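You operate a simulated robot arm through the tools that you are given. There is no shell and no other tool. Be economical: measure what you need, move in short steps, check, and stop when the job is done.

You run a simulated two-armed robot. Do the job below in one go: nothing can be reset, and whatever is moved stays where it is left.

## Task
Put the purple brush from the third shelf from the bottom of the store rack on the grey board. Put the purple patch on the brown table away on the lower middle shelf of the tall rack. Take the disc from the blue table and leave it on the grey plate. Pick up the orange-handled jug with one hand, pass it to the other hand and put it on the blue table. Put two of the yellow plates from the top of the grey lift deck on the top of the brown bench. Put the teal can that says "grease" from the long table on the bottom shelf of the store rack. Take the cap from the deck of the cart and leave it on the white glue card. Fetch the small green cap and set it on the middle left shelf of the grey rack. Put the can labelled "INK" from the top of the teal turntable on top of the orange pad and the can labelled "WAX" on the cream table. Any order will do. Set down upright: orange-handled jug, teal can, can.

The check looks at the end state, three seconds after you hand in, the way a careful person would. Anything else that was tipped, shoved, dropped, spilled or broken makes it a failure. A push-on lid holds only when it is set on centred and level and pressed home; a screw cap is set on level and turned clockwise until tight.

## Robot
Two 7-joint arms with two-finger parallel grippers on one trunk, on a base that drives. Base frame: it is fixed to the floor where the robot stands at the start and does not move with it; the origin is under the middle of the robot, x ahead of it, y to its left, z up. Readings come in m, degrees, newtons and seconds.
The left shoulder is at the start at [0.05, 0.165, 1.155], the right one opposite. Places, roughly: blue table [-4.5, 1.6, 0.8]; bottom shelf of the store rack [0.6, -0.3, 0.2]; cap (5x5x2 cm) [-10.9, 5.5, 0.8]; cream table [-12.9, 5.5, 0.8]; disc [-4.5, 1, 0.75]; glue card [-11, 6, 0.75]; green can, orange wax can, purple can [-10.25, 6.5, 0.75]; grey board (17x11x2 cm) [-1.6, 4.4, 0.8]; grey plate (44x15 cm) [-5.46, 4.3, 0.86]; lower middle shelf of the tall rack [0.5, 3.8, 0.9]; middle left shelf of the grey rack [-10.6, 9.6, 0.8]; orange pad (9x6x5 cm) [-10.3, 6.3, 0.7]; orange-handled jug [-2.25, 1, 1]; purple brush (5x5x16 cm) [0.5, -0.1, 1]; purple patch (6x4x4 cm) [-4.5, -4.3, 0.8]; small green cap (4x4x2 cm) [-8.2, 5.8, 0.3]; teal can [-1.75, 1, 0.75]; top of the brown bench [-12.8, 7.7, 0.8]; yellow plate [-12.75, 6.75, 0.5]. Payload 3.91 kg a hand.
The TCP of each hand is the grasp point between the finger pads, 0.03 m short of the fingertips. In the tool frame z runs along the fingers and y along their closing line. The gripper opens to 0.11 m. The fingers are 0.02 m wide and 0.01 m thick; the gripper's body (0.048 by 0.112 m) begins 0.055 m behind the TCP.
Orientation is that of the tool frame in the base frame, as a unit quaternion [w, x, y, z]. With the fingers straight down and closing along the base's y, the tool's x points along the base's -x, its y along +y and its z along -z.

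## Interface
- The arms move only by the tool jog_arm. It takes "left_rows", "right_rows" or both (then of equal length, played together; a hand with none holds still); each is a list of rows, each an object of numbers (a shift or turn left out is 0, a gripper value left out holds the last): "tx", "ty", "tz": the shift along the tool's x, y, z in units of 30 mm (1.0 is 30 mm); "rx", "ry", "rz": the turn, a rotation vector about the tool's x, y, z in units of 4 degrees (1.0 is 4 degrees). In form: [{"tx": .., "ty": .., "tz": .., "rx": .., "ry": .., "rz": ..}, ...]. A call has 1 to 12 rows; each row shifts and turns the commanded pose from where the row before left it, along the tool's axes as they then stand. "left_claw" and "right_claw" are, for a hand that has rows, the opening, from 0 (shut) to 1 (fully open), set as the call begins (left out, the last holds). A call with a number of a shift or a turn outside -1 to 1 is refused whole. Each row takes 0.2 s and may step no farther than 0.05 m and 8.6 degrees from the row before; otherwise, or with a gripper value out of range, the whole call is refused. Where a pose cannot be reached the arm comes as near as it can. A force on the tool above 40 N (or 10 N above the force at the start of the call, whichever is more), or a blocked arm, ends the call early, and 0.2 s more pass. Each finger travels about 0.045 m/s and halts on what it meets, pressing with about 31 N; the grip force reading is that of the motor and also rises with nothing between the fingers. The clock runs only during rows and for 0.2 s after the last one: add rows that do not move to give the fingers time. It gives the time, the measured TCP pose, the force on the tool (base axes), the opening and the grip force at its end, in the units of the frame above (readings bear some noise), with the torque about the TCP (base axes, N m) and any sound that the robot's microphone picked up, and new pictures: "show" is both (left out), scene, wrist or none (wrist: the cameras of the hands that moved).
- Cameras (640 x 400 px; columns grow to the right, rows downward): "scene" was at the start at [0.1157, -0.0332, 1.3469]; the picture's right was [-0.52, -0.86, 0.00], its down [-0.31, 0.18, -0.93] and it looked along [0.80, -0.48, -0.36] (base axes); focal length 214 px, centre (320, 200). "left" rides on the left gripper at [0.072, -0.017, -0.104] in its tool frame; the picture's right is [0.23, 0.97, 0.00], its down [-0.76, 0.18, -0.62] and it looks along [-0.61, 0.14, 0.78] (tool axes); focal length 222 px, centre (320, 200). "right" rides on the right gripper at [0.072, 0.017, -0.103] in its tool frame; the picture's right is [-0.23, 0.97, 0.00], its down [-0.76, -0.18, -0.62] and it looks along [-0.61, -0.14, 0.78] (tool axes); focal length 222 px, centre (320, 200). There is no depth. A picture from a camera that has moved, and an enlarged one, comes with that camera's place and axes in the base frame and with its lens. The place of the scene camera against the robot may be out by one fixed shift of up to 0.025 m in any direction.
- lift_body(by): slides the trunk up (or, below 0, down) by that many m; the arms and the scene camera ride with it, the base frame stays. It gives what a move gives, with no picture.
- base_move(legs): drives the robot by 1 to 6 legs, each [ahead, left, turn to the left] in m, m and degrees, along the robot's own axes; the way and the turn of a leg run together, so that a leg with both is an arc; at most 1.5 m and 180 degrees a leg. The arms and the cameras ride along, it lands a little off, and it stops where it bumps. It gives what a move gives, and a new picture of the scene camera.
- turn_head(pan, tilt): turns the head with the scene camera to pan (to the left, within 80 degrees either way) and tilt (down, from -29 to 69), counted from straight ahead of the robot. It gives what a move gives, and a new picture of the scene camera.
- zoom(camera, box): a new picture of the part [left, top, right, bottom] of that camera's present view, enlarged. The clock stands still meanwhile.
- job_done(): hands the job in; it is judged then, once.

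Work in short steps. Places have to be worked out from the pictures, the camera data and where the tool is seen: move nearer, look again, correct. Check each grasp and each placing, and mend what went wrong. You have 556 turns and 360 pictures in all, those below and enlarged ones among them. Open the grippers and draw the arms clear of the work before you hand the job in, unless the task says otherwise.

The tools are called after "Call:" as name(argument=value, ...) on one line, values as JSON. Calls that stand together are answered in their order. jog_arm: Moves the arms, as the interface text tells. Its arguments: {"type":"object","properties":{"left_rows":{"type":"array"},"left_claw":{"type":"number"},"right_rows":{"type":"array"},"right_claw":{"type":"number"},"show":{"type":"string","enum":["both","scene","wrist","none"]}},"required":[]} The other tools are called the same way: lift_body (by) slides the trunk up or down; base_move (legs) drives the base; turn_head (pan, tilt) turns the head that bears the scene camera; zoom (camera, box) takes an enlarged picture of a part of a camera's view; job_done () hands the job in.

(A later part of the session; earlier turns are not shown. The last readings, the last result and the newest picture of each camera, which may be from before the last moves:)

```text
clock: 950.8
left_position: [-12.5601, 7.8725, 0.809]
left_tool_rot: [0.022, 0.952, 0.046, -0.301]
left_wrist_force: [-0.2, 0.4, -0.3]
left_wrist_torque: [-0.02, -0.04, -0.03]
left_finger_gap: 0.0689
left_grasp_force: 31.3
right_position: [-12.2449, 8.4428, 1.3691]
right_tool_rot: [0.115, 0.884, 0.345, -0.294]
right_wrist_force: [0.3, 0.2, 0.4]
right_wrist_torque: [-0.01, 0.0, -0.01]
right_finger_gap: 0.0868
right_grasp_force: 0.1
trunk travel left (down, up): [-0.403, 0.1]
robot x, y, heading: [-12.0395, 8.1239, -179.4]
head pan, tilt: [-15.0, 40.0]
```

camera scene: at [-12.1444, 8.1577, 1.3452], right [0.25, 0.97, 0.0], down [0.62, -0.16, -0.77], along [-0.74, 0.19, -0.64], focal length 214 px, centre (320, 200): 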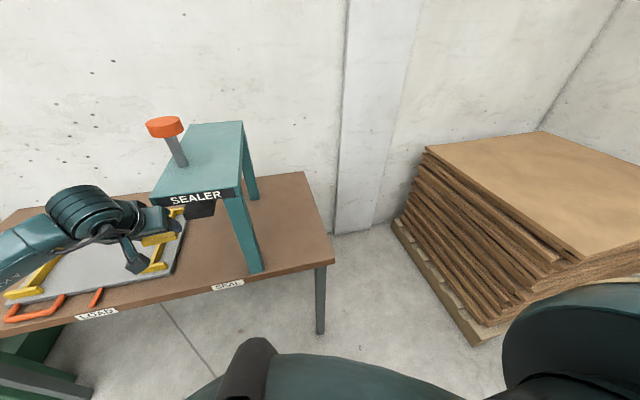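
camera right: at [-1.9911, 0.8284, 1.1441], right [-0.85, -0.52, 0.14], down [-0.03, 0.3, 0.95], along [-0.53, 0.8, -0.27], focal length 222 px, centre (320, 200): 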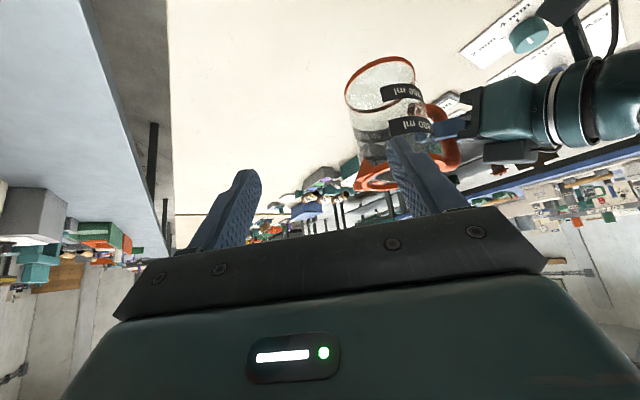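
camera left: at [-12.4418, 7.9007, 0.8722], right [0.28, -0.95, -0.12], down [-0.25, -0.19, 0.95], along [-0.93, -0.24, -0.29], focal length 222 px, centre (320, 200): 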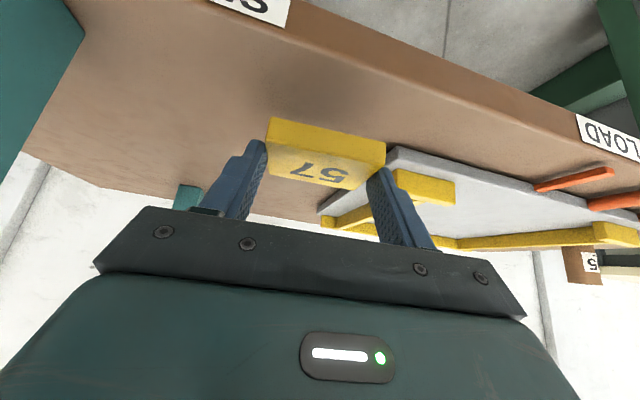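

Call:
jog_arm(left_rows=[{"tx": 0.075, "tz": 0.11}, {"tx": 0.075, "tz": 0.11}], show="none")

Call:
jog_arm(left_rows=[{"tx": 0.075, "tz": 0.11}, {"tx": 0.075, "tz": 0.11}], show="wrist")

```text
clock: 951.4
left_position: [-12.5602, 7.8722, 0.8013]
left_tool_rot: [0.023, 0.952, 0.044, -0.301]
left_wrist_force: [-0.1, 0.1, -0.2]
left_wrist_torque: [-0.01, -0.03, 0.0]
left_finger_gap: 0.0687
left_grasp_force: 30.6
right_position: [-12.2457, 8.4416, 1.3716]
right_tool_rot: [0.115, 0.884, 0.345, -0.294]
right_wrist_force: [-0.6, 0.0, 0.3]
right_wrist_torque: [-0.03, 0.01, -0.01]
right_finger_gap: 0.087
right_grasp_force: 0.1
trunk travel left (down, up): [-0.403, 0.1]
robot x, y, heading: [-12.0391, 8.1211, -179.2]
head pan, tilt: [-15.0, 40.0]
```

```text
clock: 952.0
left_position: [-12.5611, 7.8716, 0.7928]
left_tool_rot: [0.021, 0.952, 0.045, -0.302]
left_wrist_force: [0.1, -0.4, -0.8]
left_wrist_torque: [0.02, 0.02, -0.01]
left_finger_gap: 0.0687
left_grasp_force: 30.9
right_position: [-12.2462, 8.4427, 1.3706]
right_tool_rot: [0.114, 0.884, 0.344, -0.295]
right_wrist_force: [0.6, 0.9, 0.0]
right_wrist_torque: [0.01, 0.02, 0.0]
right_finger_gap: 0.0869
right_grasp_force: 0.0
trunk travel left (down, up): [-0.403, 0.1]
robot x, y, heading: [-12.0393, 8.1185, -179.0]
head pan, tilt: [-15.0, 40.0]
camera left: at [-12.4437, 7.8992, 0.8371], right [0.28, -0.95, -0.12], down [-0.25, -0.19, 0.95], along [-0.93, -0.24, -0.29], focal length 222 px, centre (320, 200)
```

left: 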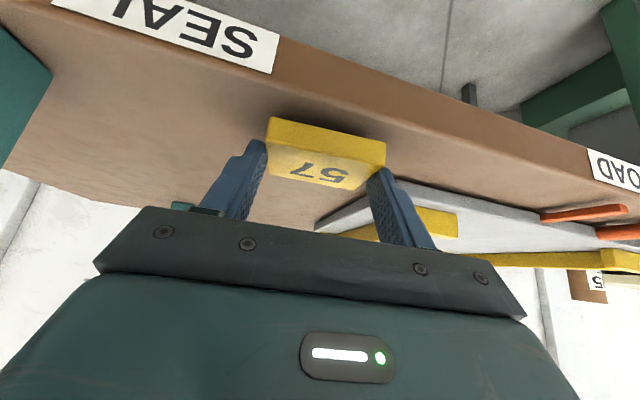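

Call:
jog_arm(left_rows=[{"tx": 0.075, "tz": 0.11}, {"tx": 0.075, "tz": 0.11}], show="none")

Call:
jog_arm(left_rows=[{"tx": 0.06, "tz": 0.09}, {"tx": 0.06, "tz": 0.09}], show="none")

```text
clock: 952.6
left_position: [-12.5611, 7.8712, 0.7861]
left_tool_rot: [0.022, 0.952, 0.045, -0.303]
left_wrist_force: [0.2, -0.3, 1.2]
left_wrist_torque: [0.07, 0.08, 0.02]
left_finger_gap: 0.0688
left_grasp_force: 31.1
right_position: [-12.2456, 8.4418, 1.3718]
right_tool_rot: [0.115, 0.884, 0.344, -0.294]
right_wrist_force: [0.7, -0.1, -0.8]
right_wrist_torque: [0.0, -0.02, -0.03]
right_finger_gap: 0.087
right_grasp_force: 0.0
trunk travel left (down, up): [-0.403, 0.1]
robot x, y, heading: [-12.0355, 8.1241, -179.2]
head pan, tilt: [-15.0, 40.0]
```

```text
clock: 953.2
left_position: [-12.5629, 7.8721, 0.7849]
left_tool_rot: [0.022, 0.95, 0.045, -0.307]
left_wrist_force: [3.2, -3.4, 19.1]
left_wrist_torque: [-0.08, 0.82, 0.07]
left_finger_gap: 0.0689
left_grasp_force: 31.3
right_position: [-12.2445, 8.4426, 1.3715]
right_tool_rot: [0.113, 0.884, 0.344, -0.295]
right_wrist_force: [0.5, 0.3, -0.4]
right_wrist_torque: [0.0, -0.01, -0.03]
right_finger_gap: 0.087
right_grasp_force: 0.1
trunk travel left (down, up): [-0.403, 0.1]
robot x, y, heading: [-12.0372, 8.1216, -179.2]
head pan, tilt: [-15.0, 40.0]
```

Contact. I'll open slightly and rise vertically.

Call:
jog_arm(left_rows=[{"tx": -0.06, "tz": -0.08}, {}, {}, {"tx": -0.28, "tz": -0.4}, {"tx": -0.56, "tz": -0.82}, {"tx": -0.56, "tz": -0.82}, {}], left_claw=0.78, show="wrist")

```text
clock: 954.8
left_position: [-12.5588, 7.8739, 0.8567]
left_tool_rot: [0.022, 0.952, 0.045, -0.302]
left_wrist_force: [-0.1, 1.2, -0.7]
left_wrist_torque: [0.01, 0.0, 0.01]
left_finger_gap: 0.0858
left_grasp_force: 0.1
right_position: [-12.2459, 8.4418, 1.3703]
right_tool_rot: [0.115, 0.884, 0.345, -0.294]
right_wrist_force: [-0.1, 0.4, -0.3]
right_wrist_torque: [0.0, 0.01, -0.02]
right_finger_gap: 0.0871
right_grasp_force: 0.2
trunk travel left (down, up): [-0.403, 0.1]
robot x, y, heading: [-12.0408, 8.1208, -179.4]
head pan, tilt: [-15.0, 40.0]
camera left: at [-12.4424, 7.9011, 0.8996], right [0.28, -0.95, -0.12], down [-0.25, -0.19, 0.95], along [-0.93, -0.24, -0.29], focal length 222 px, centre (320, 200)
```

left: 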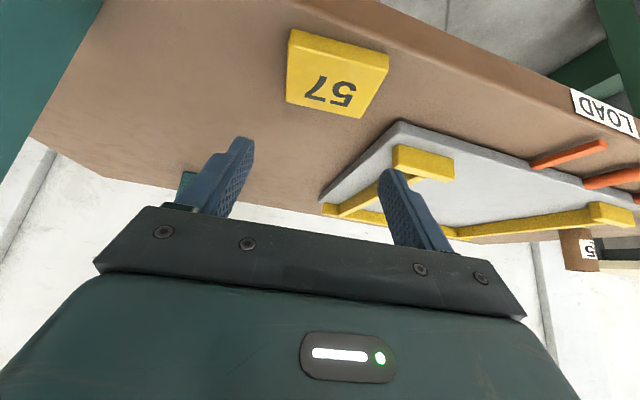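

Plate 57 is down. Now plate 72: I'll back off, recentre the hand, go to the deck and lower the trunk.

Call:
base_move(legs=[[-0.25, 0, 0]])

Call:
zoom(camera="scene", box=[80, 120, 340, 280])

Call:
jog_arm(left_rows=[{"ty": -0.95}, {"ty": -0.95}, {"ty": -0.95}, {"ty": -0.95}, {"ty": -0.95}, {"ty": -0.95}, {"ty": -0.95}, {"ty": -0.95}, {}], left_claw=1, show="none")

Call:
base_move(legs=[[0, 1.35, 0]])

```text
clock: 956.6
left_position: [-12.3093, 7.8777, 0.8568]
left_tool_rot: [0.022, 0.952, 0.045, -0.303]
left_wrist_force: [-0.4, -0.3, -0.4]
left_wrist_torque: [0.03, -0.01, -0.02]
left_finger_gap: 0.0857
left_grasp_force: 0.0
right_position: [-11.9941, 8.4449, 1.3714]
right_tool_rot: [0.113, 0.885, 0.343, -0.295]
right_wrist_force: [0.7, -0.7, -0.9]
right_wrist_torque: [0.0, 0.04, 0.01]
right_finger_gap: 0.087
right_grasp_force: 0.1
trunk travel left (down, up): [-0.403, 0.1]
robot x, y, heading: [-11.7899, 8.1272, -179.4]
head pan, tilt: [-15.0, 40.0]
camera scene: at [-11.8937, 8.1613, 1.3451], right [0.25, 0.97, 0.0], down [0.62, -0.16, -0.77], along [-0.74, 0.19, -0.64], focal length 214 px, centre (320, 200)
```

scene: 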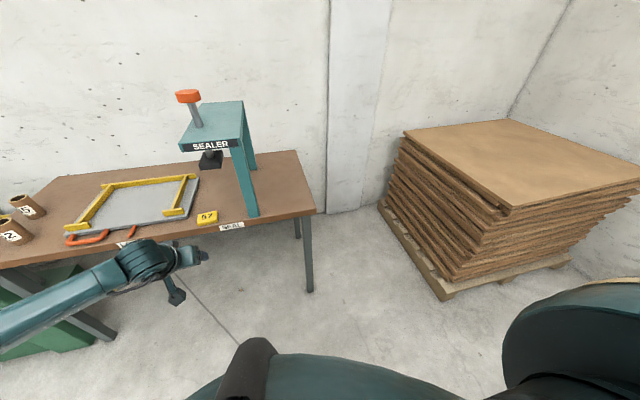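

```text
2.46 times, centred on (210, 200) of scene
camera zoom: at [-11.8937, 8.1613, 1.3451], right [0.25, 0.97, 0.0], down [0.62, -0.16, -0.77], along [-0.74, 0.19, -0.64], focal length 528 px, centre (591, 200)
```

zoom: 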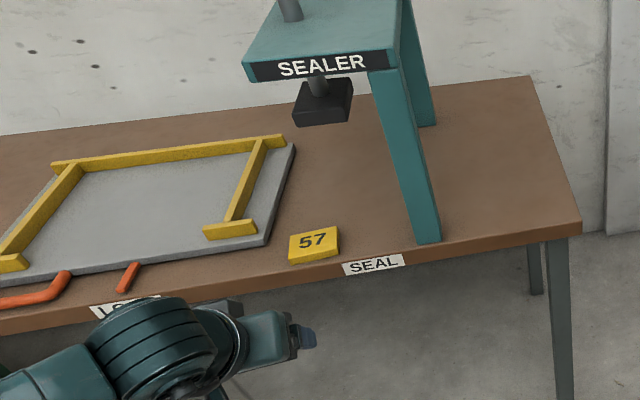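

```text
clock: 958.6
left_position: [-12.3323, 8.1024, 0.8521]
left_tool_rot: [0.022, 0.952, 0.045, -0.301]
left_wrist_force: [-0.4, -1.0, 0.0]
left_wrist_torque: [-0.02, -0.02, 0.04]
left_finger_gap: 0.11
left_grasp_force: 0.0
right_position: [-11.9952, 8.4449, 1.3713]
right_tool_rot: [0.115, 0.884, 0.345, -0.294]
right_wrist_force: [-0.5, -0.4, 0.5]
right_wrist_torque: [0.0, 0.0, 0.0]
right_finger_gap: 0.0869
right_grasp_force: 0.0
trunk travel left (down, up): [-0.403, 0.1]
robot x, y, heading: [-11.7895, 8.1264, -179.2]
head pan, tilt: [-15.0, 40.0]
```

```text
clock: 970.4
left_position: [-12.3218, 6.7856, 0.8521]
left_tool_rot: [0.021, 0.952, 0.04, -0.302]
left_wrist_force: [-0.6, 1.0, -0.1]
left_wrist_torque: [0.01, -0.01, 0.02]
left_finger_gap: 0.11
left_grasp_force: 0.0
right_position: [-11.9828, 7.1234, 1.371]
right_tool_rot: [0.113, 0.886, 0.34, -0.294]
right_wrist_force: [-0.2, -0.2, -0.6]
right_wrist_torque: [0.0, 0.0, 0.01]
right_finger_gap: 0.087
right_grasp_force: 0.1
trunk travel left (down, up): [-0.403, 0.1]
robot x, y, heading: [-11.7824, 6.8044, -179.6]
head pan, tilt: [-15.0, 40.0]
camera scene: at [-11.8833, 6.8391, 1.345], right [0.26, 0.97, 0.0], down [0.62, -0.16, -0.77], along [-0.74, 0.2, -0.64], focal length 214 px, centre (320, 200)
```

scene: 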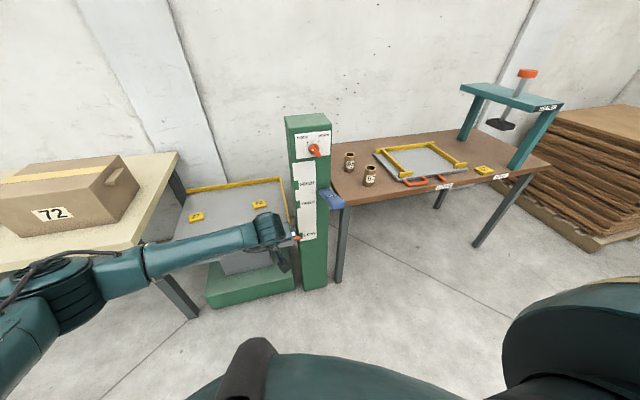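

Plate 57 sits fully on the bench, and the area north of the sealer leg is free for the second plate. I'll move in over plate 72 at about (-12.84, 6.74).

Call:
base_move(legs=[[0, 0.05, 0], [0.44, 0, 0]])

Call:
lift_body(by=-0.2)

Call:
jog_arm(left_rows=[{}], show="wrist")

```text
clock: 973.8
left_position: [-12.7683, 6.7337, 0.8512]
left_tool_rot: [0.021, 0.953, 0.04, -0.301]
left_wrist_force: [-0.2, 0.0, -0.3]
left_wrist_torque: [-0.01, -0.01, -0.01]
left_finger_gap: 0.1099
left_grasp_force: 0.0
right_position: [-12.4286, 7.0725, 1.3695]
right_tool_rot: [0.112, 0.886, 0.339, -0.295]
right_wrist_force: [-1.1, -0.2, -0.2]
right_wrist_torque: [-0.02, -0.02, -0.01]
right_finger_gap: 0.087
right_grasp_force: 0.1
trunk travel left (down, up): [-0.403, 0.1]
robot x, y, heading: [-12.2223, 6.7523, -179.9]
head pan, tilt: [-15.0, 40.0]
camera scene: at [-12.3302, 6.7874, 1.3449], right [0.26, 0.97, 0.0], down [0.62, -0.16, -0.77], along [-0.74, 0.2, -0.64], focal length 214 px, centre (320, 200)
```

scene: 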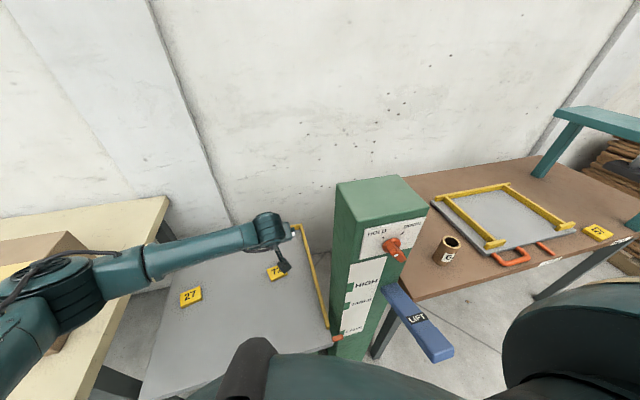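

```text
clock: 976.0
left_position: [-12.7685, 6.7349, 0.6518]
left_tool_rot: [0.02, 0.952, 0.04, -0.302]
left_wrist_force: [1.1, 0.1, -0.9]
left_wrist_torque: [0.02, 0.04, 0.0]
left_finger_gap: 0.1097
left_grasp_force: 0.0
right_position: [-12.4273, 7.0717, 1.1708]
right_tool_rot: [0.113, 0.886, 0.34, -0.295]
right_wrist_force: [-1.2, -0.5, -0.3]
right_wrist_torque: [0.0, -0.05, -0.04]
right_finger_gap: 0.0868
right_grasp_force: 0.2
trunk travel left (down, up): [-0.203, 0.3]
robot x, y, heading: [-12.2184, 6.7515, -180.1]
head pan, tilt: [-15.0, 40.0]
```

```text
clock: 976.4
left_position: [-12.7678, 6.7344, 0.6524]
left_tool_rot: [0.02, 0.952, 0.04, -0.302]
left_wrist_force: [-0.3, 0.0, 0.2]
left_wrist_torque: [-0.01, 0.0, -0.01]
left_finger_gap: 0.1101
left_grasp_force: 0.1
right_position: [-12.4273, 7.0732, 1.1712]
right_tool_rot: [0.113, 0.886, 0.341, -0.295]
right_wrist_force: [-0.1, 0.9, -0.2]
right_wrist_torque: [0.02, -0.01, 0.0]
right_finger_gap: 0.087
right_grasp_force: 0.0
trunk travel left (down, up): [-0.203, 0.3]
robot x, y, heading: [-12.2242, 6.7505, -179.8]
head pan, tilt: [-15.0, 40.0]
camera left: at [-12.6508, 6.7603, 0.6956], right [0.27, -0.96, -0.12], down [-0.25, -0.19, 0.95], along [-0.93, -0.23, -0.29], focal length 222 px, centre (320, 200)
```

left: 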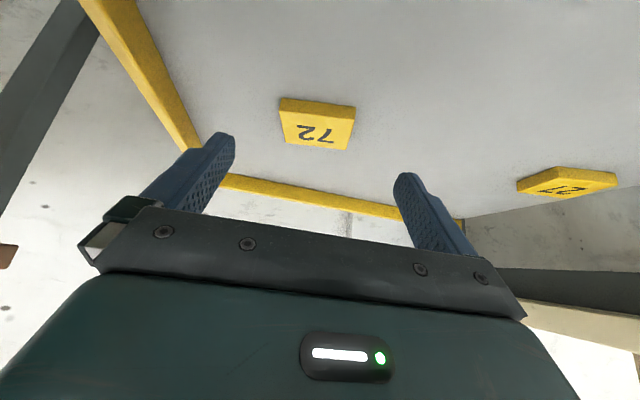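

Call:
jog_arm(left_rows=[{"tx": -0.06, "ty": 0.05, "tz": 0.9}, {"tx": -0.06, "ty": 0.05, "tz": 0.9}, {"tx": -0.05, "ty": 0.04, "tz": 0.7}, {}], show="wrist")

```text
clock: 977.4
left_position: [-12.8145, 6.7249, 0.5929]
left_tool_rot: [0.021, 0.952, 0.04, -0.301]
left_wrist_force: [-0.2, -0.4, -0.7]
left_wrist_torque: [0.0, 0.01, 0.02]
left_finger_gap: 0.1102
left_grasp_force: 0.0
right_position: [-12.4276, 7.0733, 1.17]
right_tool_rot: [0.113, 0.886, 0.34, -0.295]
right_wrist_force: [-0.2, 1.0, 0.3]
right_wrist_torque: [0.02, 0.02, 0.03]
right_finger_gap: 0.0869
right_grasp_force: 0.1
trunk travel left (down, up): [-0.203, 0.3]
robot x, y, heading: [-12.2235, 6.7522, -179.9]
head pan, tilt: [-15.0, 40.0]
camera left: at [-12.6966, 6.7518, 0.6368], right [0.27, -0.96, -0.12], down [-0.25, -0.19, 0.95], along [-0.93, -0.23, -0.29], focal length 222 px, centre (320, 200)
```

left: 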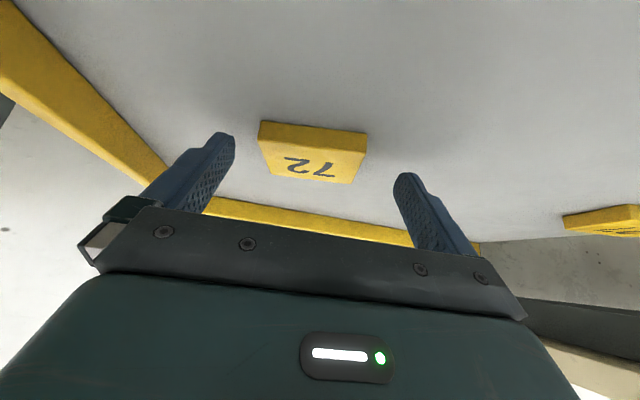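

Call:
jog_arm(left_rows=[{"tz": 0.2}, {"tz": 0.2}, {}], show="none")

Call:
jog_arm(left_rows=[{}, {}, {}, {}, {}], left_claw=0, show="none")

Call:
jog_arm(left_rows=[{"tx": -0.28, "tz": -0.4}, {"tx": -0.57, "tz": -0.816}, {"tx": -0.57, "tz": -0.816}, {"tx": -0.57, "tz": -0.816}], show="wrist")

```text
clock: 978.2
left_position: [-12.8207, 6.7253, 0.5843]
left_tool_rot: [0.021, 0.952, 0.039, -0.302]
left_wrist_force: [0.2, 0.2, 0.1]
left_wrist_torque: [-0.01, -0.02, 0.02]
left_finger_gap: 0.1102
left_grasp_force: 0.2
right_position: [-12.4274, 7.0743, 1.171]
right_tool_rot: [0.114, 0.886, 0.34, -0.295]
right_wrist_force: [-0.9, -0.7, 0.6]
right_wrist_torque: [-0.02, 0.0, 0.02]
right_finger_gap: 0.0871
right_grasp_force: 0.1
trunk travel left (down, up): [-0.203, 0.3]
robot x, y, heading: [-12.2255, 6.7534, -179.8]
head pan, tilt: [-15.0, 40.0]
```

```text
clock: 979.4
left_position: [-12.8214, 6.7255, 0.5841]
left_tool_rot: [0.021, 0.952, 0.04, -0.302]
left_wrist_force: [0.8, 0.2, 0.3]
left_wrist_torque: [-0.06, 0.0, -0.01]
left_finger_gap: 0.0701
left_grasp_force: 31.2
right_position: [-12.427, 7.0742, 1.1703]
right_tool_rot: [0.114, 0.886, 0.34, -0.295]
right_wrist_force: [0.8, 0.2, -0.3]
right_wrist_torque: [0.0, 0.0, -0.01]
right_finger_gap: 0.087
right_grasp_force: 0.1
trunk travel left (down, up): [-0.203, 0.3]
robot x, y, heading: [-12.2231, 6.7506, -180.0]
head pan, tilt: [-15.0, 40.0]
```

```text
clock: 980.4
left_position: [-12.8194, 6.7249, 0.6891]
left_tool_rot: [0.02, 0.952, 0.039, -0.302]
left_wrist_force: [0.3, -0.7, -0.8]
left_wrist_torque: [0.0, -0.03, 0.0]
left_finger_gap: 0.0699
left_grasp_force: 31.3
right_position: [-12.4278, 7.073, 1.1705]
right_tool_rot: [0.113, 0.886, 0.34, -0.295]
right_wrist_force: [0.3, 0.0, -1.2]
right_wrist_torque: [-0.02, -0.01, 0.02]
right_finger_gap: 0.0871
right_grasp_force: 0.1
trunk travel left (down, up): [-0.203, 0.3]
robot x, y, heading: [-12.2257, 6.7534, -180.2]
head pan, tilt: [-15.0, 40.0]
camera left: at [-12.7034, 6.7517, 0.7328], right [0.27, -0.96, -0.12], down [-0.25, -0.19, 0.95], along [-0.93, -0.23, -0.29], focal length 222 px, centre (320, 200)
```

left: 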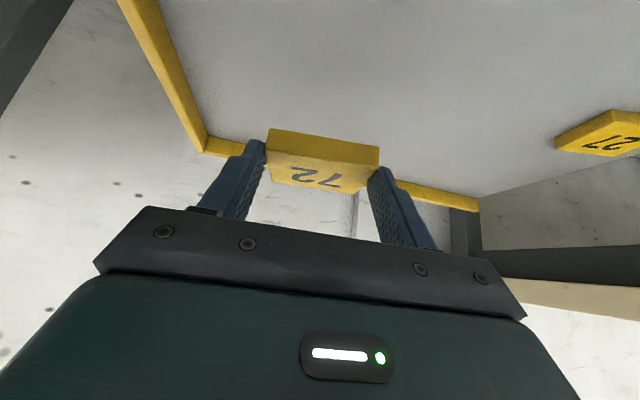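

Held. I'll raise, back off and go to the north end of the bench.

Call:
lift_body(by=0.23)

Call:
base_move(legs=[[-0.42, 0, 0], [0, -1.5, 0], [0.08, -0.04, 0]])

Call:
jog_arm(left_rows=[{}], show="wrist")

```text
clock: 982.8
left_position: [-12.8196, 6.7257, 0.919]
left_tool_rot: [0.02, 0.952, 0.039, -0.302]
left_wrist_force: [0.7, -0.4, 0.3]
left_wrist_torque: [0.02, -0.02, -0.01]
left_finger_gap: 0.0698
left_grasp_force: 30.8
right_position: [-12.4276, 7.0734, 1.4006]
right_tool_rot: [0.113, 0.886, 0.34, -0.295]
right_wrist_force: [-0.4, 1.3, 0.3]
right_wrist_torque: [0.02, -0.02, 0.01]
right_finger_gap: 0.0868
right_grasp_force: 0.0
trunk travel left (down, up): [-0.433, 0.07]
robot x, y, heading: [-12.2255, 6.7552, -179.9]
head pan, tilt: [-15.0, 40.0]
```

```text
clock: 998.9
left_position: [-12.4997, 8.2464, 0.9188]
left_tool_rot: [0.023, 0.952, 0.047, -0.301]
left_wrist_force: [-0.6, -0.4, -0.4]
left_wrist_torque: [0.0, -0.01, 0.01]
left_finger_gap: 0.0689
left_grasp_force: 30.7
right_position: [-12.1124, 8.5996, 1.3992]
right_tool_rot: [0.116, 0.883, 0.347, -0.295]
right_wrist_force: [0.1, 0.2, 0.5]
right_wrist_torque: [0.0, -0.03, 0.03]
right_finger_gap: 0.087
right_grasp_force: 0.1
trunk travel left (down, up): [-0.433, 0.07]
robot x, y, heading: [-11.9021, 8.2804, -178.7]
head pan, tilt: [-15.0, 40.0]
camera scene: at [-12.0097, 8.3152, 1.3749], right [0.24, 0.97, 0.0], down [0.62, -0.16, -0.77], along [-0.74, 0.18, -0.64], focal length 214 px, centre (320, 200)
```

scene: 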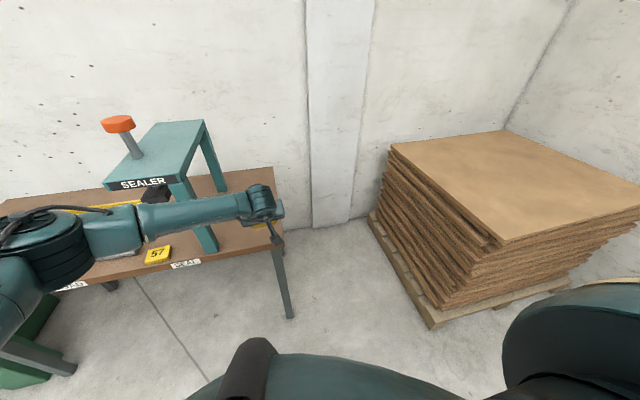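

```text
clock: 999.3
left_position: [-12.4995, 8.2466, 0.9195]
left_tool_rot: [0.023, 0.952, 0.047, -0.302]
left_wrist_force: [0.7, -0.5, -1.2]
left_wrist_torque: [-0.04, -0.03, -0.01]
left_finger_gap: 0.0689
left_grasp_force: 31.6
right_position: [-12.111, 8.5986, 1.4014]
right_tool_rot: [0.115, 0.883, 0.347, -0.294]
right_wrist_force: [0.3, 0.0, 0.8]
right_wrist_torque: [0.01, 0.03, -0.03]
right_finger_gap: 0.0869
right_grasp_force: 0.1
trunk travel left (down, up): [-0.433, 0.07]
robot x, y, heading: [-11.9039, 8.2827, -179.1]
head pan, tilt: [-15.0, 40.0]
camera left: at [-12.3823, 8.2735, 0.9624], right [0.28, -0.95, -0.12], down [-0.25, -0.19, 0.95], along [-0.93, -0.24, -0.29], focal length 222 px, centre (320, 200)
```

left: 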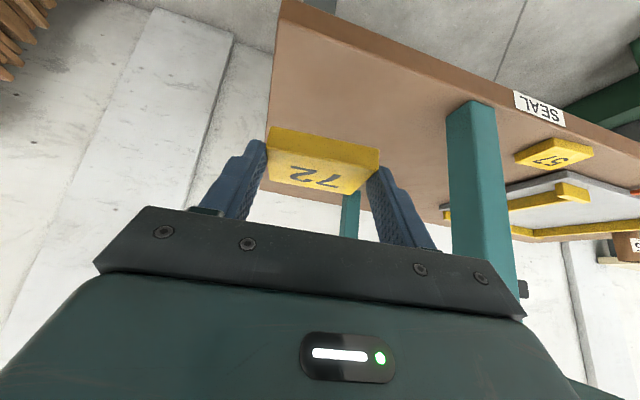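

The free area is between the leg (y≈8.07) and the bench end (≈8.29), so I'll target y≈8.185.

Call:
base_move(legs=[[0, 0.06, 0], [0.085, 0, 0]])

Call:
jog_arm(left_rows=[{"tx": 0.56, "tz": 0.82}, {"tx": 0.56, "tz": 0.82}, {"tx": 0.56, "tz": 0.82}, {"tx": 0.3, "tz": 0.43}, {}], show="wrist")

```text
clock: 1001.2
left_position: [-12.5842, 8.184, 0.9187]
left_tool_rot: [0.023, 0.952, 0.047, -0.302]
left_wrist_force: [-0.1, -0.4, 0.0]
left_wrist_torque: [0.0, -0.05, -0.04]
left_finger_gap: 0.069
left_grasp_force: 31.3
right_position: [-12.1981, 8.5374, 1.4016]
right_tool_rot: [0.116, 0.883, 0.346, -0.294]
right_wrist_force: [0.6, -0.4, 1.0]
right_wrist_torque: [0.0, -0.02, 0.01]
right_finger_gap: 0.0873
right_grasp_force: 0.1
trunk travel left (down, up): [-0.433, 0.07]
robot x, y, heading: [-11.9876, 8.2186, -178.5]
head pan, tilt: [-15.0, 40.0]
camera scene: at [-12.0942, 8.2538, 1.3749], right [0.24, 0.97, 0.0], down [0.62, -0.15, -0.77], along [-0.74, 0.18, -0.64], focal length 214 px, centre (320, 200)
```

scene: 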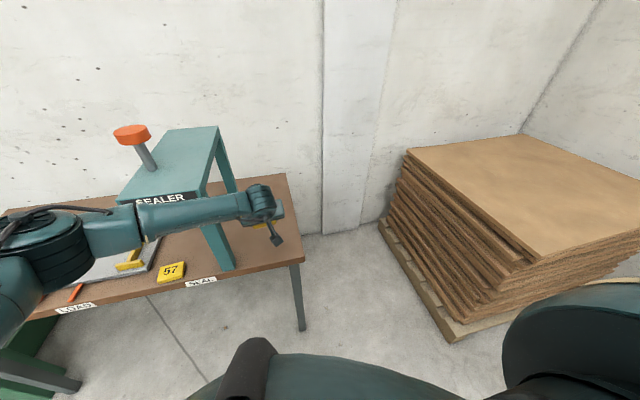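

```text
clock: 1002.4
left_position: [-12.5856, 8.184, 0.8138]
left_tool_rot: [0.024, 0.952, 0.048, -0.302]
left_wrist_force: [0.2, -0.5, -0.8]
left_wrist_torque: [0.02, 0.02, 0.02]
left_finger_gap: 0.0687
left_grasp_force: 31.5
right_position: [-12.1964, 8.5379, 1.4016]
right_tool_rot: [0.115, 0.883, 0.347, -0.295]
right_wrist_force: [0.2, -0.3, 0.8]
right_wrist_torque: [-0.02, -0.01, 0.0]
right_finger_gap: 0.0869
right_grasp_force: 0.0
trunk travel left (down, up): [-0.433, 0.07]
robot x, y, heading: [-11.9873, 8.2162, -179.2]
head pan, tilt: [-15.0, 40.0]
camera left: at [-12.4679, 8.2113, 0.8569], right [0.29, -0.95, -0.12], down [-0.24, -0.19, 0.95], along [-0.93, -0.24, -0.29], focal length 222 px, centre (320, 200)
```

left: 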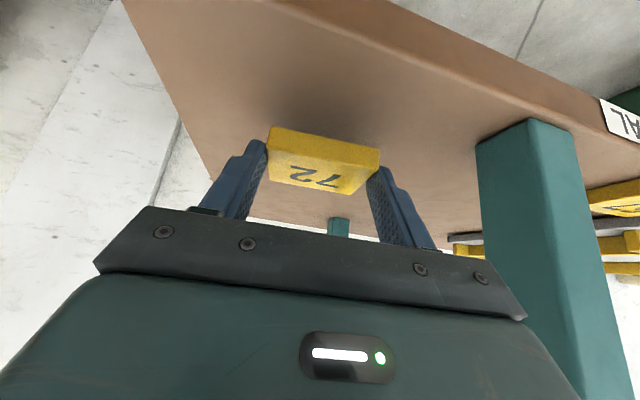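

Call:
jog_arm(left_rows=[{"tx": 0.15, "tz": 0.22}, {"tx": 0.15, "tz": 0.22}, {"tx": 0.075, "tz": 0.11}], show="none")

Call:
jog_arm(left_rows=[{"tx": 0.075, "tz": 0.11}, {"tx": 0.075, "tz": 0.11}], show="none")

```text
clock: 1003.2
left_position: [-12.5854, 8.182, 0.7928]
left_tool_rot: [0.022, 0.952, 0.047, -0.301]
left_wrist_force: [0.6, 0.1, -1.4]
left_wrist_torque: [-0.02, 0.01, 0.0]
left_finger_gap: 0.0686
left_grasp_force: 30.9
right_position: [-12.1965, 8.5384, 1.4016]
right_tool_rot: [0.115, 0.883, 0.347, -0.293]
right_wrist_force: [0.1, -0.3, 0.8]
right_wrist_torque: [0.02, 0.02, 0.03]
right_finger_gap: 0.0867
right_grasp_force: 0.0
trunk travel left (down, up): [-0.433, 0.07]
robot x, y, heading: [-11.9852, 8.2195, -179.1]
head pan, tilt: [-15.0, 40.0]
```

```text
clock: 1003.8
left_position: [-12.5858, 8.182, 0.7862]
left_tool_rot: [0.024, 0.952, 0.048, -0.302]
left_wrist_force: [0.6, -0.4, -0.3]
left_wrist_torque: [0.03, -0.03, 0.04]
left_finger_gap: 0.069
left_grasp_force: 30.9
right_position: [-12.1967, 8.5374, 1.4003]
right_tool_rot: [0.115, 0.883, 0.347, -0.294]
right_wrist_force: [0.5, -0.9, -0.3]
right_wrist_torque: [0.04, -0.03, 0.02]
right_finger_gap: 0.0867
right_grasp_force: 0.1
trunk travel left (down, up): [-0.433, 0.07]
robot x, y, heading: [-11.9854, 8.2204, -178.9]
head pan, tilt: [-15.0, 40.0]
```

Call:
jog_arm(left_rows=[{"tx": 0.06, "tz": 0.09}, {"tx": 0.06, "tz": 0.09}], show="none")

```text
clock: 1004.4
left_position: [-12.5866, 8.1815, 0.7839]
left_tool_rot: [0.022, 0.951, 0.048, -0.305]
left_wrist_force: [2.2, -1.6, 20.6]
left_wrist_torque: [0.18, -0.04, 0.08]
left_finger_gap: 0.069
left_grasp_force: 30.9
right_position: [-12.1944, 8.5379, 1.4017]
right_tool_rot: [0.114, 0.883, 0.347, -0.295]
right_wrist_force: [-0.3, 0.0, 0.2]
right_wrist_torque: [0.03, 0.01, -0.01]
right_finger_gap: 0.0867
right_grasp_force: 0.1
trunk travel left (down, up): [-0.433, 0.07]
robot x, y, heading: [-11.9889, 8.2184, -178.8]
head pan, tilt: [-15.0, 40.0]
```

Contact. I'll release, rise and back away.

Call:
jog_arm(left_rows=[{"tx": -0.06, "tz": -0.08}, {}, {}, {"tx": -0.28, "tz": -0.4}, {"tx": -0.56, "tz": -0.82}, {"tx": -0.56, "tz": -0.82}, {}], left_claw=0.8, show="wrist")

Call:
base_move(legs=[[-0.35, 0, 0]])

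Call:
zoom(camera="scene", box=[60, 90, 380, 290])

```text
clock: 1006.0
left_position: [-12.5845, 8.182, 0.8575]
left_tool_rot: [0.023, 0.952, 0.047, -0.302]
left_wrist_force: [0.2, -0.9, -0.2]
left_wrist_torque: [0.01, 0.01, -0.04]
left_finger_gap: 0.0878
left_grasp_force: 0.1
right_position: [-12.1951, 8.5381, 1.4001]
right_tool_rot: [0.115, 0.883, 0.347, -0.295]
right_wrist_force: [0.5, 0.2, -0.5]
right_wrist_torque: [0.01, -0.02, -0.01]
right_finger_gap: 0.0869
right_grasp_force: 0.1
trunk travel left (down, up): [-0.433, 0.07]
robot x, y, heading: [-11.9898, 8.2157, -178.9]
head pan, tilt: [-15.0, 40.0]
camera left: at [-12.4676, 8.2092, 0.9008], right [0.29, -0.95, -0.12], down [-0.25, -0.19, 0.95], along [-0.93, -0.24, -0.29], focal length 222 px, centre (320, 200)
```

left: 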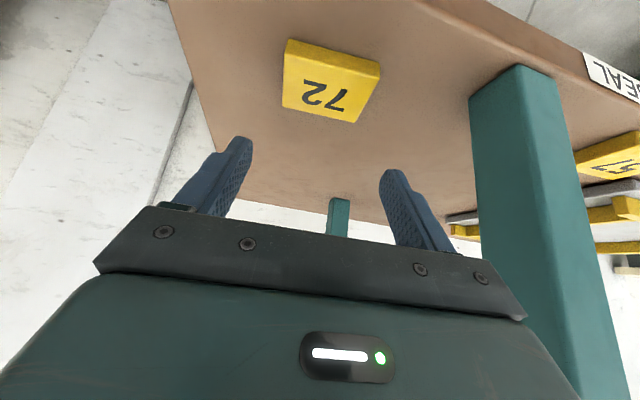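

```text
clock: 1008.3
left_position: [-12.234, 8.1883, 0.8569]
left_tool_rot: [0.021, 0.952, 0.046, -0.302]
left_wrist_force: [-0.1, 0.0, -0.4]
left_wrist_torque: [-0.03, 0.02, 0.0]
left_finger_gap: 0.0881
left_grasp_force: 0.1
right_position: [-11.8434, 8.5443, 1.4013]
right_tool_rot: [0.114, 0.883, 0.347, -0.294]
right_wrist_force: [0.1, 0.3, 0.9]
right_wrist_torque: [0.01, 0.05, -0.02]
right_finger_gap: 0.0869
right_grasp_force: 0.1
trunk travel left (down, up): [-0.433, 0.07]
robot x, y, heading: [-11.6381, 8.2248, -179.0]
head pan, tilt: [-15.0, 40.0]
camera scene: at [-11.7415, 8.2602, 1.3751], right [0.24, 0.97, 0.0], down [0.62, -0.16, -0.77], along [-0.74, 0.19, -0.64], focal length 214 px, centre (320, 200)
```

scene: 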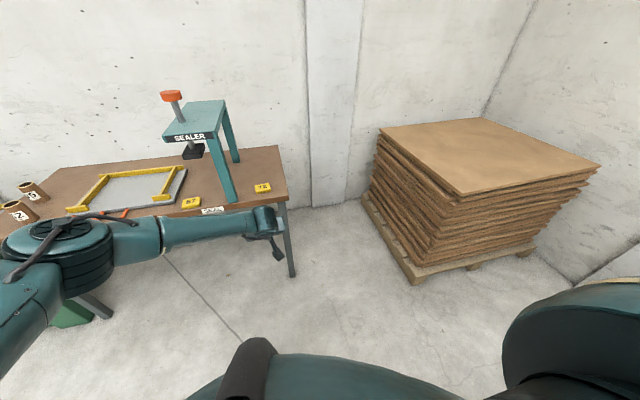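

```text
2.00 times, centred on (220, 190) of scene
camera zoom: at [-11.7415, 8.2602, 1.3751], right [0.24, 0.97, 0.0], down [0.62, -0.16, -0.77], along [-0.74, 0.19, -0.64], focal length 429 px, centre (520, 220)
```

zoom: 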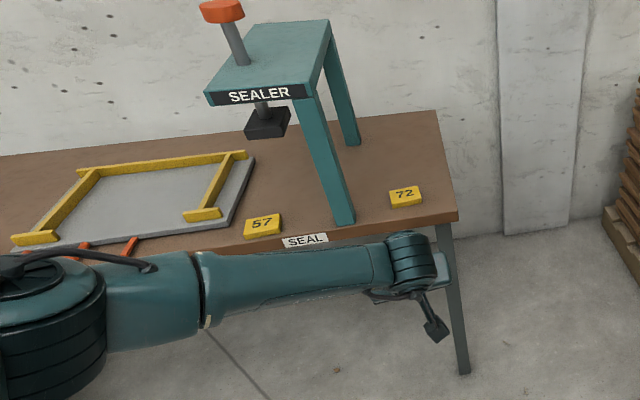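

Both plates are on the bench. Last job: the cap on the cart goes to the glue card. I'll turn to face east and slide south along the cart's west side.

Call:
base_move(legs=[[0, 0, 179], [-0.12, 0, 0], [0, -1.5, 0], [0, -0.75, 0]])

Call:
turn_head(pan=0, tilt=35)

```text
clock: 1036.2
left_position: [-11.1061, 6.0311, 0.8561]
left_tool_rot: [0.302, -0.046, 0.952, 0.023]
left_wrist_force: [0.0, 0.3, 0.3]
left_wrist_torque: [0.04, 0.01, 0.0]
left_finger_gap: 0.0883
left_grasp_force: 0.0
right_position: [-11.4936, 5.6759, 1.3994]
right_tool_rot: [0.294, -0.347, 0.883, 0.115]
right_wrist_force: [-0.4, 0.1, 0.3]
right_wrist_torque: [0.01, 0.01, -0.01]
right_finger_gap: 0.0868
right_grasp_force: 0.0
trunk travel left (down, up): [-0.433, 0.07]
robot x, y, heading: [-11.6999, 5.9946, 0.8]
head pan, tilt: [-15.0, 40.0]
camera scene: at [-11.5834, 5.989, 1.375], right [-0.24, -0.97, 0.0], down [-0.62, 0.16, -0.77], along [0.74, -0.18, -0.64], focal length 214 px, centre (320, 200)
```

scene: 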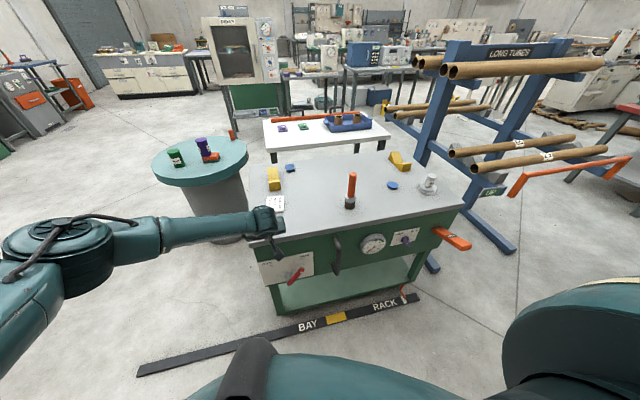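

```text
clock: 1037.0
left_position: [-11.1063, 6.0311, 0.8571]
left_tool_rot: [0.302, -0.048, 0.952, 0.023]
left_wrist_force: [0.3, 0.4, -0.9]
left_wrist_torque: [0.03, 0.01, 0.0]
left_finger_gap: 0.0879
left_grasp_force: 0.0
right_position: [-11.4949, 5.6756, 1.4009]
right_tool_rot: [0.293, -0.347, 0.883, 0.115]
right_wrist_force: [-0.3, 0.0, -0.3]
right_wrist_torque: [-0.03, 0.01, 0.02]
right_finger_gap: 0.0869
right_grasp_force: 0.0
trunk travel left (down, up): [-0.433, 0.07]
robot x, y, heading: [-11.7006, 5.9939, 0.9]
head pan, tilt: [0.0, 35.0]
camera scene: at [-11.5778, 6.0112, 1.3825], right [0.02, -1.0, 0.0], down [-0.57, -0.01, -0.82], along [0.82, 0.01, -0.57], focal length 214 px, centre (320, 200)
```

scene: 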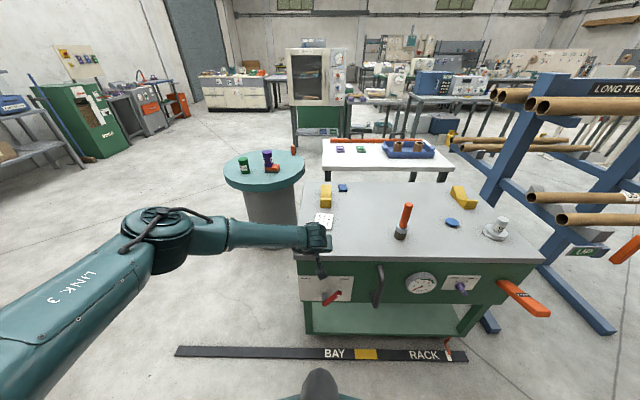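

The cap is the blue disc at about (-10.86, 5.44); the glue card is at about (-10.85, 5.99). I'll slide to the cap.

Call:
base_move(legs=[[-0.02, -0.585, -0.9], [0.13, 0, 0]])

Call:
jog_arm(left_rows=[{}], show="wrist")

```text
clock: 1043.4
left_position: [-10.9878, 5.446, 0.857]
left_tool_rot: [0.301, -0.044, 0.952, 0.021]
left_wrist_force: [0.6, 0.6, 0.3]
left_wrist_torque: [0.0, 0.02, 0.01]
left_finger_gap: 0.088
left_grasp_force: 0.1
right_position: [-11.3793, 5.093, 1.3995]
right_tool_rot: [0.294, -0.343, 0.885, 0.114]
right_wrist_force: [-0.1, 0.2, 0.6]
right_wrist_torque: [0.01, 0.06, 0.01]
right_finger_gap: 0.0867
right_grasp_force: 0.1
trunk travel left (down, up): [-0.433, 0.07]
robot x, y, heading: [-11.584, 5.4087, 0.7]
head pan, tilt: [0.0, 35.0]
camera scene: at [-11.4599, 5.4288, 1.3824], right [0.01, -1.0, 0.0], down [-0.57, -0.01, -0.82], along [0.82, 0.01, -0.57], focal length 214 px, centre (320, 200)
```

scene: 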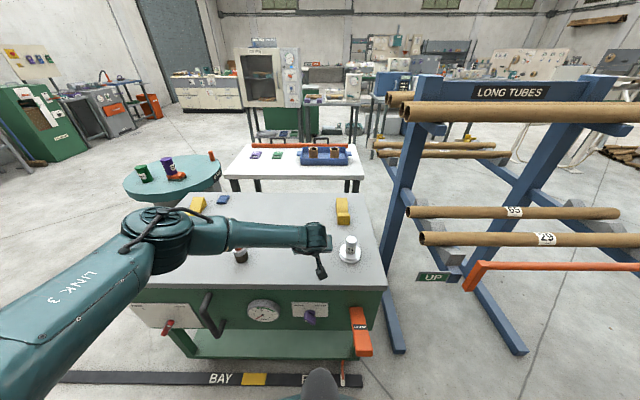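

```text
clock: 1043.8
left_position: [-10.9895, 5.4463, 0.8559]
left_tool_rot: [0.302, -0.045, 0.952, 0.022]
left_wrist_force: [-1.2, 0.7, 0.0]
left_wrist_torque: [0.04, -0.01, 0.03]
left_finger_gap: 0.088
left_grasp_force: 0.1
right_position: [-11.3801, 5.0924, 1.4001]
right_tool_rot: [0.294, -0.344, 0.885, 0.114]
right_wrist_force: [0.2, -0.2, 0.1]
right_wrist_torque: [0.03, 0.02, -0.02]
right_finger_gap: 0.0869
right_grasp_force: 0.1
trunk travel left (down, up): [-0.433, 0.07]
robot x, y, heading: [-11.5821, 5.4131, 0.4]
head pan, tilt: [0.0, 35.0]
camera left: at [-11.1046, 5.4151, 0.9005], right [-0.28, 0.95, -0.12], down [0.25, 0.19, 0.95], along [0.93, 0.24, -0.29], focal length 222 px, centre (320, 200)
```

left: 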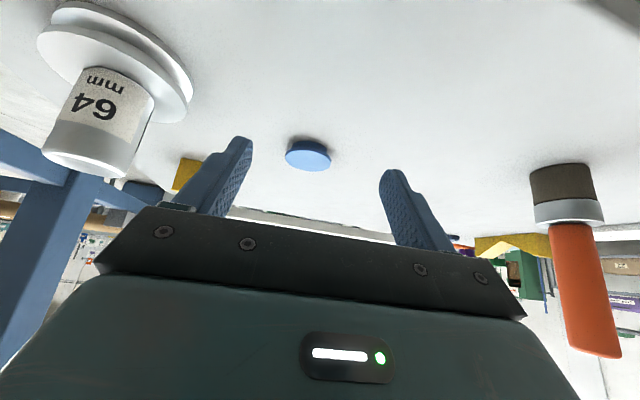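

Call:
base_move(legs=[[0.06, 0, 0]])

Call:
jog_arm(left_rows=[{}], show="wrist")

```text
clock: 1044.8
left_position: [-10.9271, 5.4465, 0.8568]
left_tool_rot: [0.301, -0.044, 0.952, 0.021]
left_wrist_force: [-0.1, -0.4, 0.1]
left_wrist_torque: [0.03, 0.02, 0.0]
left_finger_gap: 0.088
left_grasp_force: 0.1
right_position: [-11.318, 5.0936, 1.3994]
right_tool_rot: [0.294, -0.344, 0.884, 0.115]
right_wrist_force: [0.0, 0.4, 0.3]
right_wrist_torque: [0.0, -0.01, 0.02]
right_finger_gap: 0.0869
right_grasp_force: 0.1
trunk travel left (down, up): [-0.433, 0.07]
robot x, y, heading: [-11.5241, 5.4107, 0.8]
head pan, tilt: [0.0, 35.0]
camera scene: at [-11.3994, 5.4294, 1.3824], right [0.01, -1.0, 0.0], down [-0.57, -0.01, -0.82], along [0.82, 0.01, -0.57], focal length 214 px, centre (320, 200)
```

scene: 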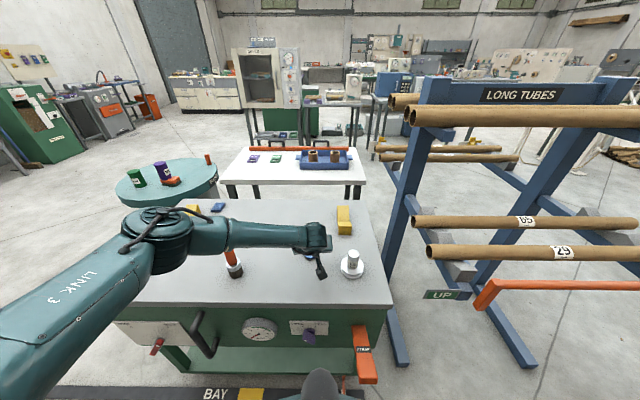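

```text
clock: 1045.2
left_position: [-10.9278, 5.4457, 0.8579]
left_tool_rot: [0.302, -0.043, 0.952, 0.02]
left_wrist_force: [0.6, -0.5, -1.0]
left_wrist_torque: [-0.04, 0.0, 0.01]
left_finger_gap: 0.0879
left_grasp_force: 0.1
right_position: [-11.3198, 5.0925, 1.401]
right_tool_rot: [0.294, -0.344, 0.884, 0.114]
right_wrist_force: [-0.2, -0.6, 0.6]
right_wrist_torque: [0.0, 0.01, 0.0]
right_finger_gap: 0.0869
right_grasp_force: 0.0
trunk travel left (down, up): [-0.433, 0.07]
robot x, y, heading: [-11.5209, 5.4115, 0.7]
head pan, tilt: [0.0, 35.0]
camera left: at [-11.0442, 5.4156, 0.9005], right [-0.28, 0.95, -0.12], down [0.25, 0.19, 0.95], along [0.93, 0.24, -0.29], focal length 222 px, centre (320, 200)
```

left: 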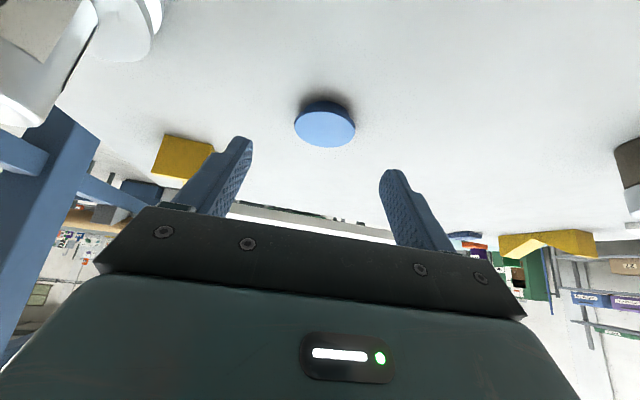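

The cap triangulates to (-10.864, 5.458), top at z 0.772, 5.7 cm across. I'll descend.

Call:
jog_arm(left_rows=[{"tx": -0.03, "ty": 0.07, "tz": 0.8}, {"tx": -0.03, "ty": 0.07, "tz": 0.8}, {"tx": -0.02, "ty": 0.06, "tz": 0.8}, {}], show="wrist")

```text
clock: 1046.2
left_position: [-10.882, 5.4517, 0.8107]
left_tool_rot: [0.31, -0.042, 0.95, 0.015]
left_wrist_force: [-6.0, -0.2, 19.8]
left_wrist_torque: [-0.9, -0.08, -0.51]
left_finger_gap: 0.0868
left_grasp_force: 0.0
right_position: [-11.3229, 5.0944, 1.4009]
right_tool_rot: [0.295, -0.345, 0.884, 0.113]
right_wrist_force: [-1.2, 0.5, -0.5]
right_wrist_torque: [-0.01, -0.02, -0.01]
right_finger_gap: 0.0867
right_grasp_force: 0.1
trunk travel left (down, up): [-0.433, 0.07]
robot x, y, heading: [-11.5286, 5.4154, 0.8]
head pan, tilt: [0.0, 35.0]
stopped in row 4 (left hand): the force on the tool passed its limit at 72 N (the readings are from after the stop); the commanded pose is now the measured one
camera left: at [-10.9995, 5.422, 0.8518], right [-0.27, 0.95, -0.13], down [0.23, 0.2, 0.95], along [0.93, 0.23, -0.27], focal length 222 px, centre (320, 200)
```

left: 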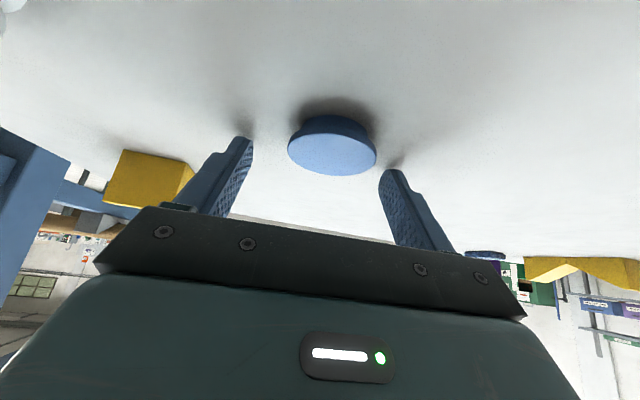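

The fingertips touched the deck, so it's higher than estimated. I'll raise 3 cm and re-triangulate.

Call:
jog_arm(left_rows=[{"tx": -0.6, "tz": -0.8}, {"ry": 0.3}, {}], show="wrist")

```text
clock: 1047.0
left_position: [-10.882, 5.4529, 0.8346]
left_tool_rot: [0.296, -0.043, 0.954, 0.016]
left_wrist_force: [0.0, -0.8, -1.1]
left_wrist_torque: [-0.02, 0.0, -0.01]
left_finger_gap: 0.0882
left_grasp_force: 0.0
right_position: [-11.3206, 5.0932, 1.4007]
right_tool_rot: [0.296, -0.344, 0.884, 0.114]
right_wrist_force: [-0.1, 0.0, -0.3]
right_wrist_torque: [0.03, 0.02, -0.03]
right_finger_gap: 0.0869
right_grasp_force: 0.1
trunk travel left (down, up): [-0.433, 0.07]
robot x, y, heading: [-11.5286, 5.4154, 0.7]
head pan, tilt: [0.0, 35.0]
camera left: at [-10.9986, 5.423, 0.8798], right [-0.28, 0.95, -0.12], down [0.26, 0.2, 0.95], along [0.93, 0.23, -0.3], focal length 222 px, centre (320, 200)
```

left: 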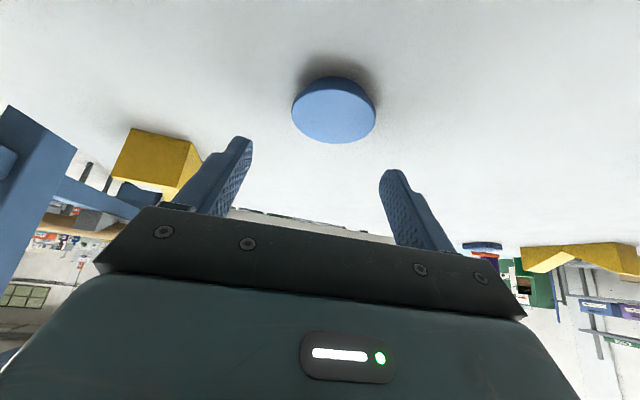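

Call:
jog_arm(left_rows=[{"tx": 0.46, "tz": 0.04, "ty": -0.02}, {"tx": 0.44, "tz": 0.04, "ty": -0.02}, {}], left_claw=0.7, show="wrist")

```text
clock: 1047.8
left_position: [-10.9037, 5.449, 0.818]
left_tool_rot: [0.296, -0.042, 0.954, 0.017]
left_wrist_force: [0.8, -0.1, 0.0]
left_wrist_torque: [0.0, -0.02, 0.02]
left_finger_gap: 0.0772
left_grasp_force: 0.0
right_position: [-11.321, 5.0932, 1.4009]
right_tool_rot: [0.294, -0.345, 0.884, 0.114]
right_wrist_force: [1.3, 0.2, -0.4]
right_wrist_torque: [0.0, -0.01, -0.03]
right_finger_gap: 0.0867
right_grasp_force: 0.0
trunk travel left (down, up): [-0.433, 0.07]
robot x, y, heading: [-11.5262, 5.4129, 0.5]
head pan, tilt: [0.0, 35.0]
camera left: at [-11.0192, 5.42, 0.8631], right [-0.28, 0.95, -0.12], down [0.26, 0.2, 0.95], along [0.93, 0.23, -0.3], focal length 222 px, centre (320, 200)
```

left: 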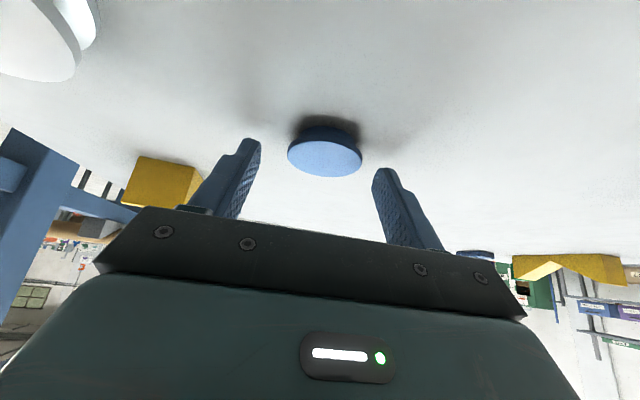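

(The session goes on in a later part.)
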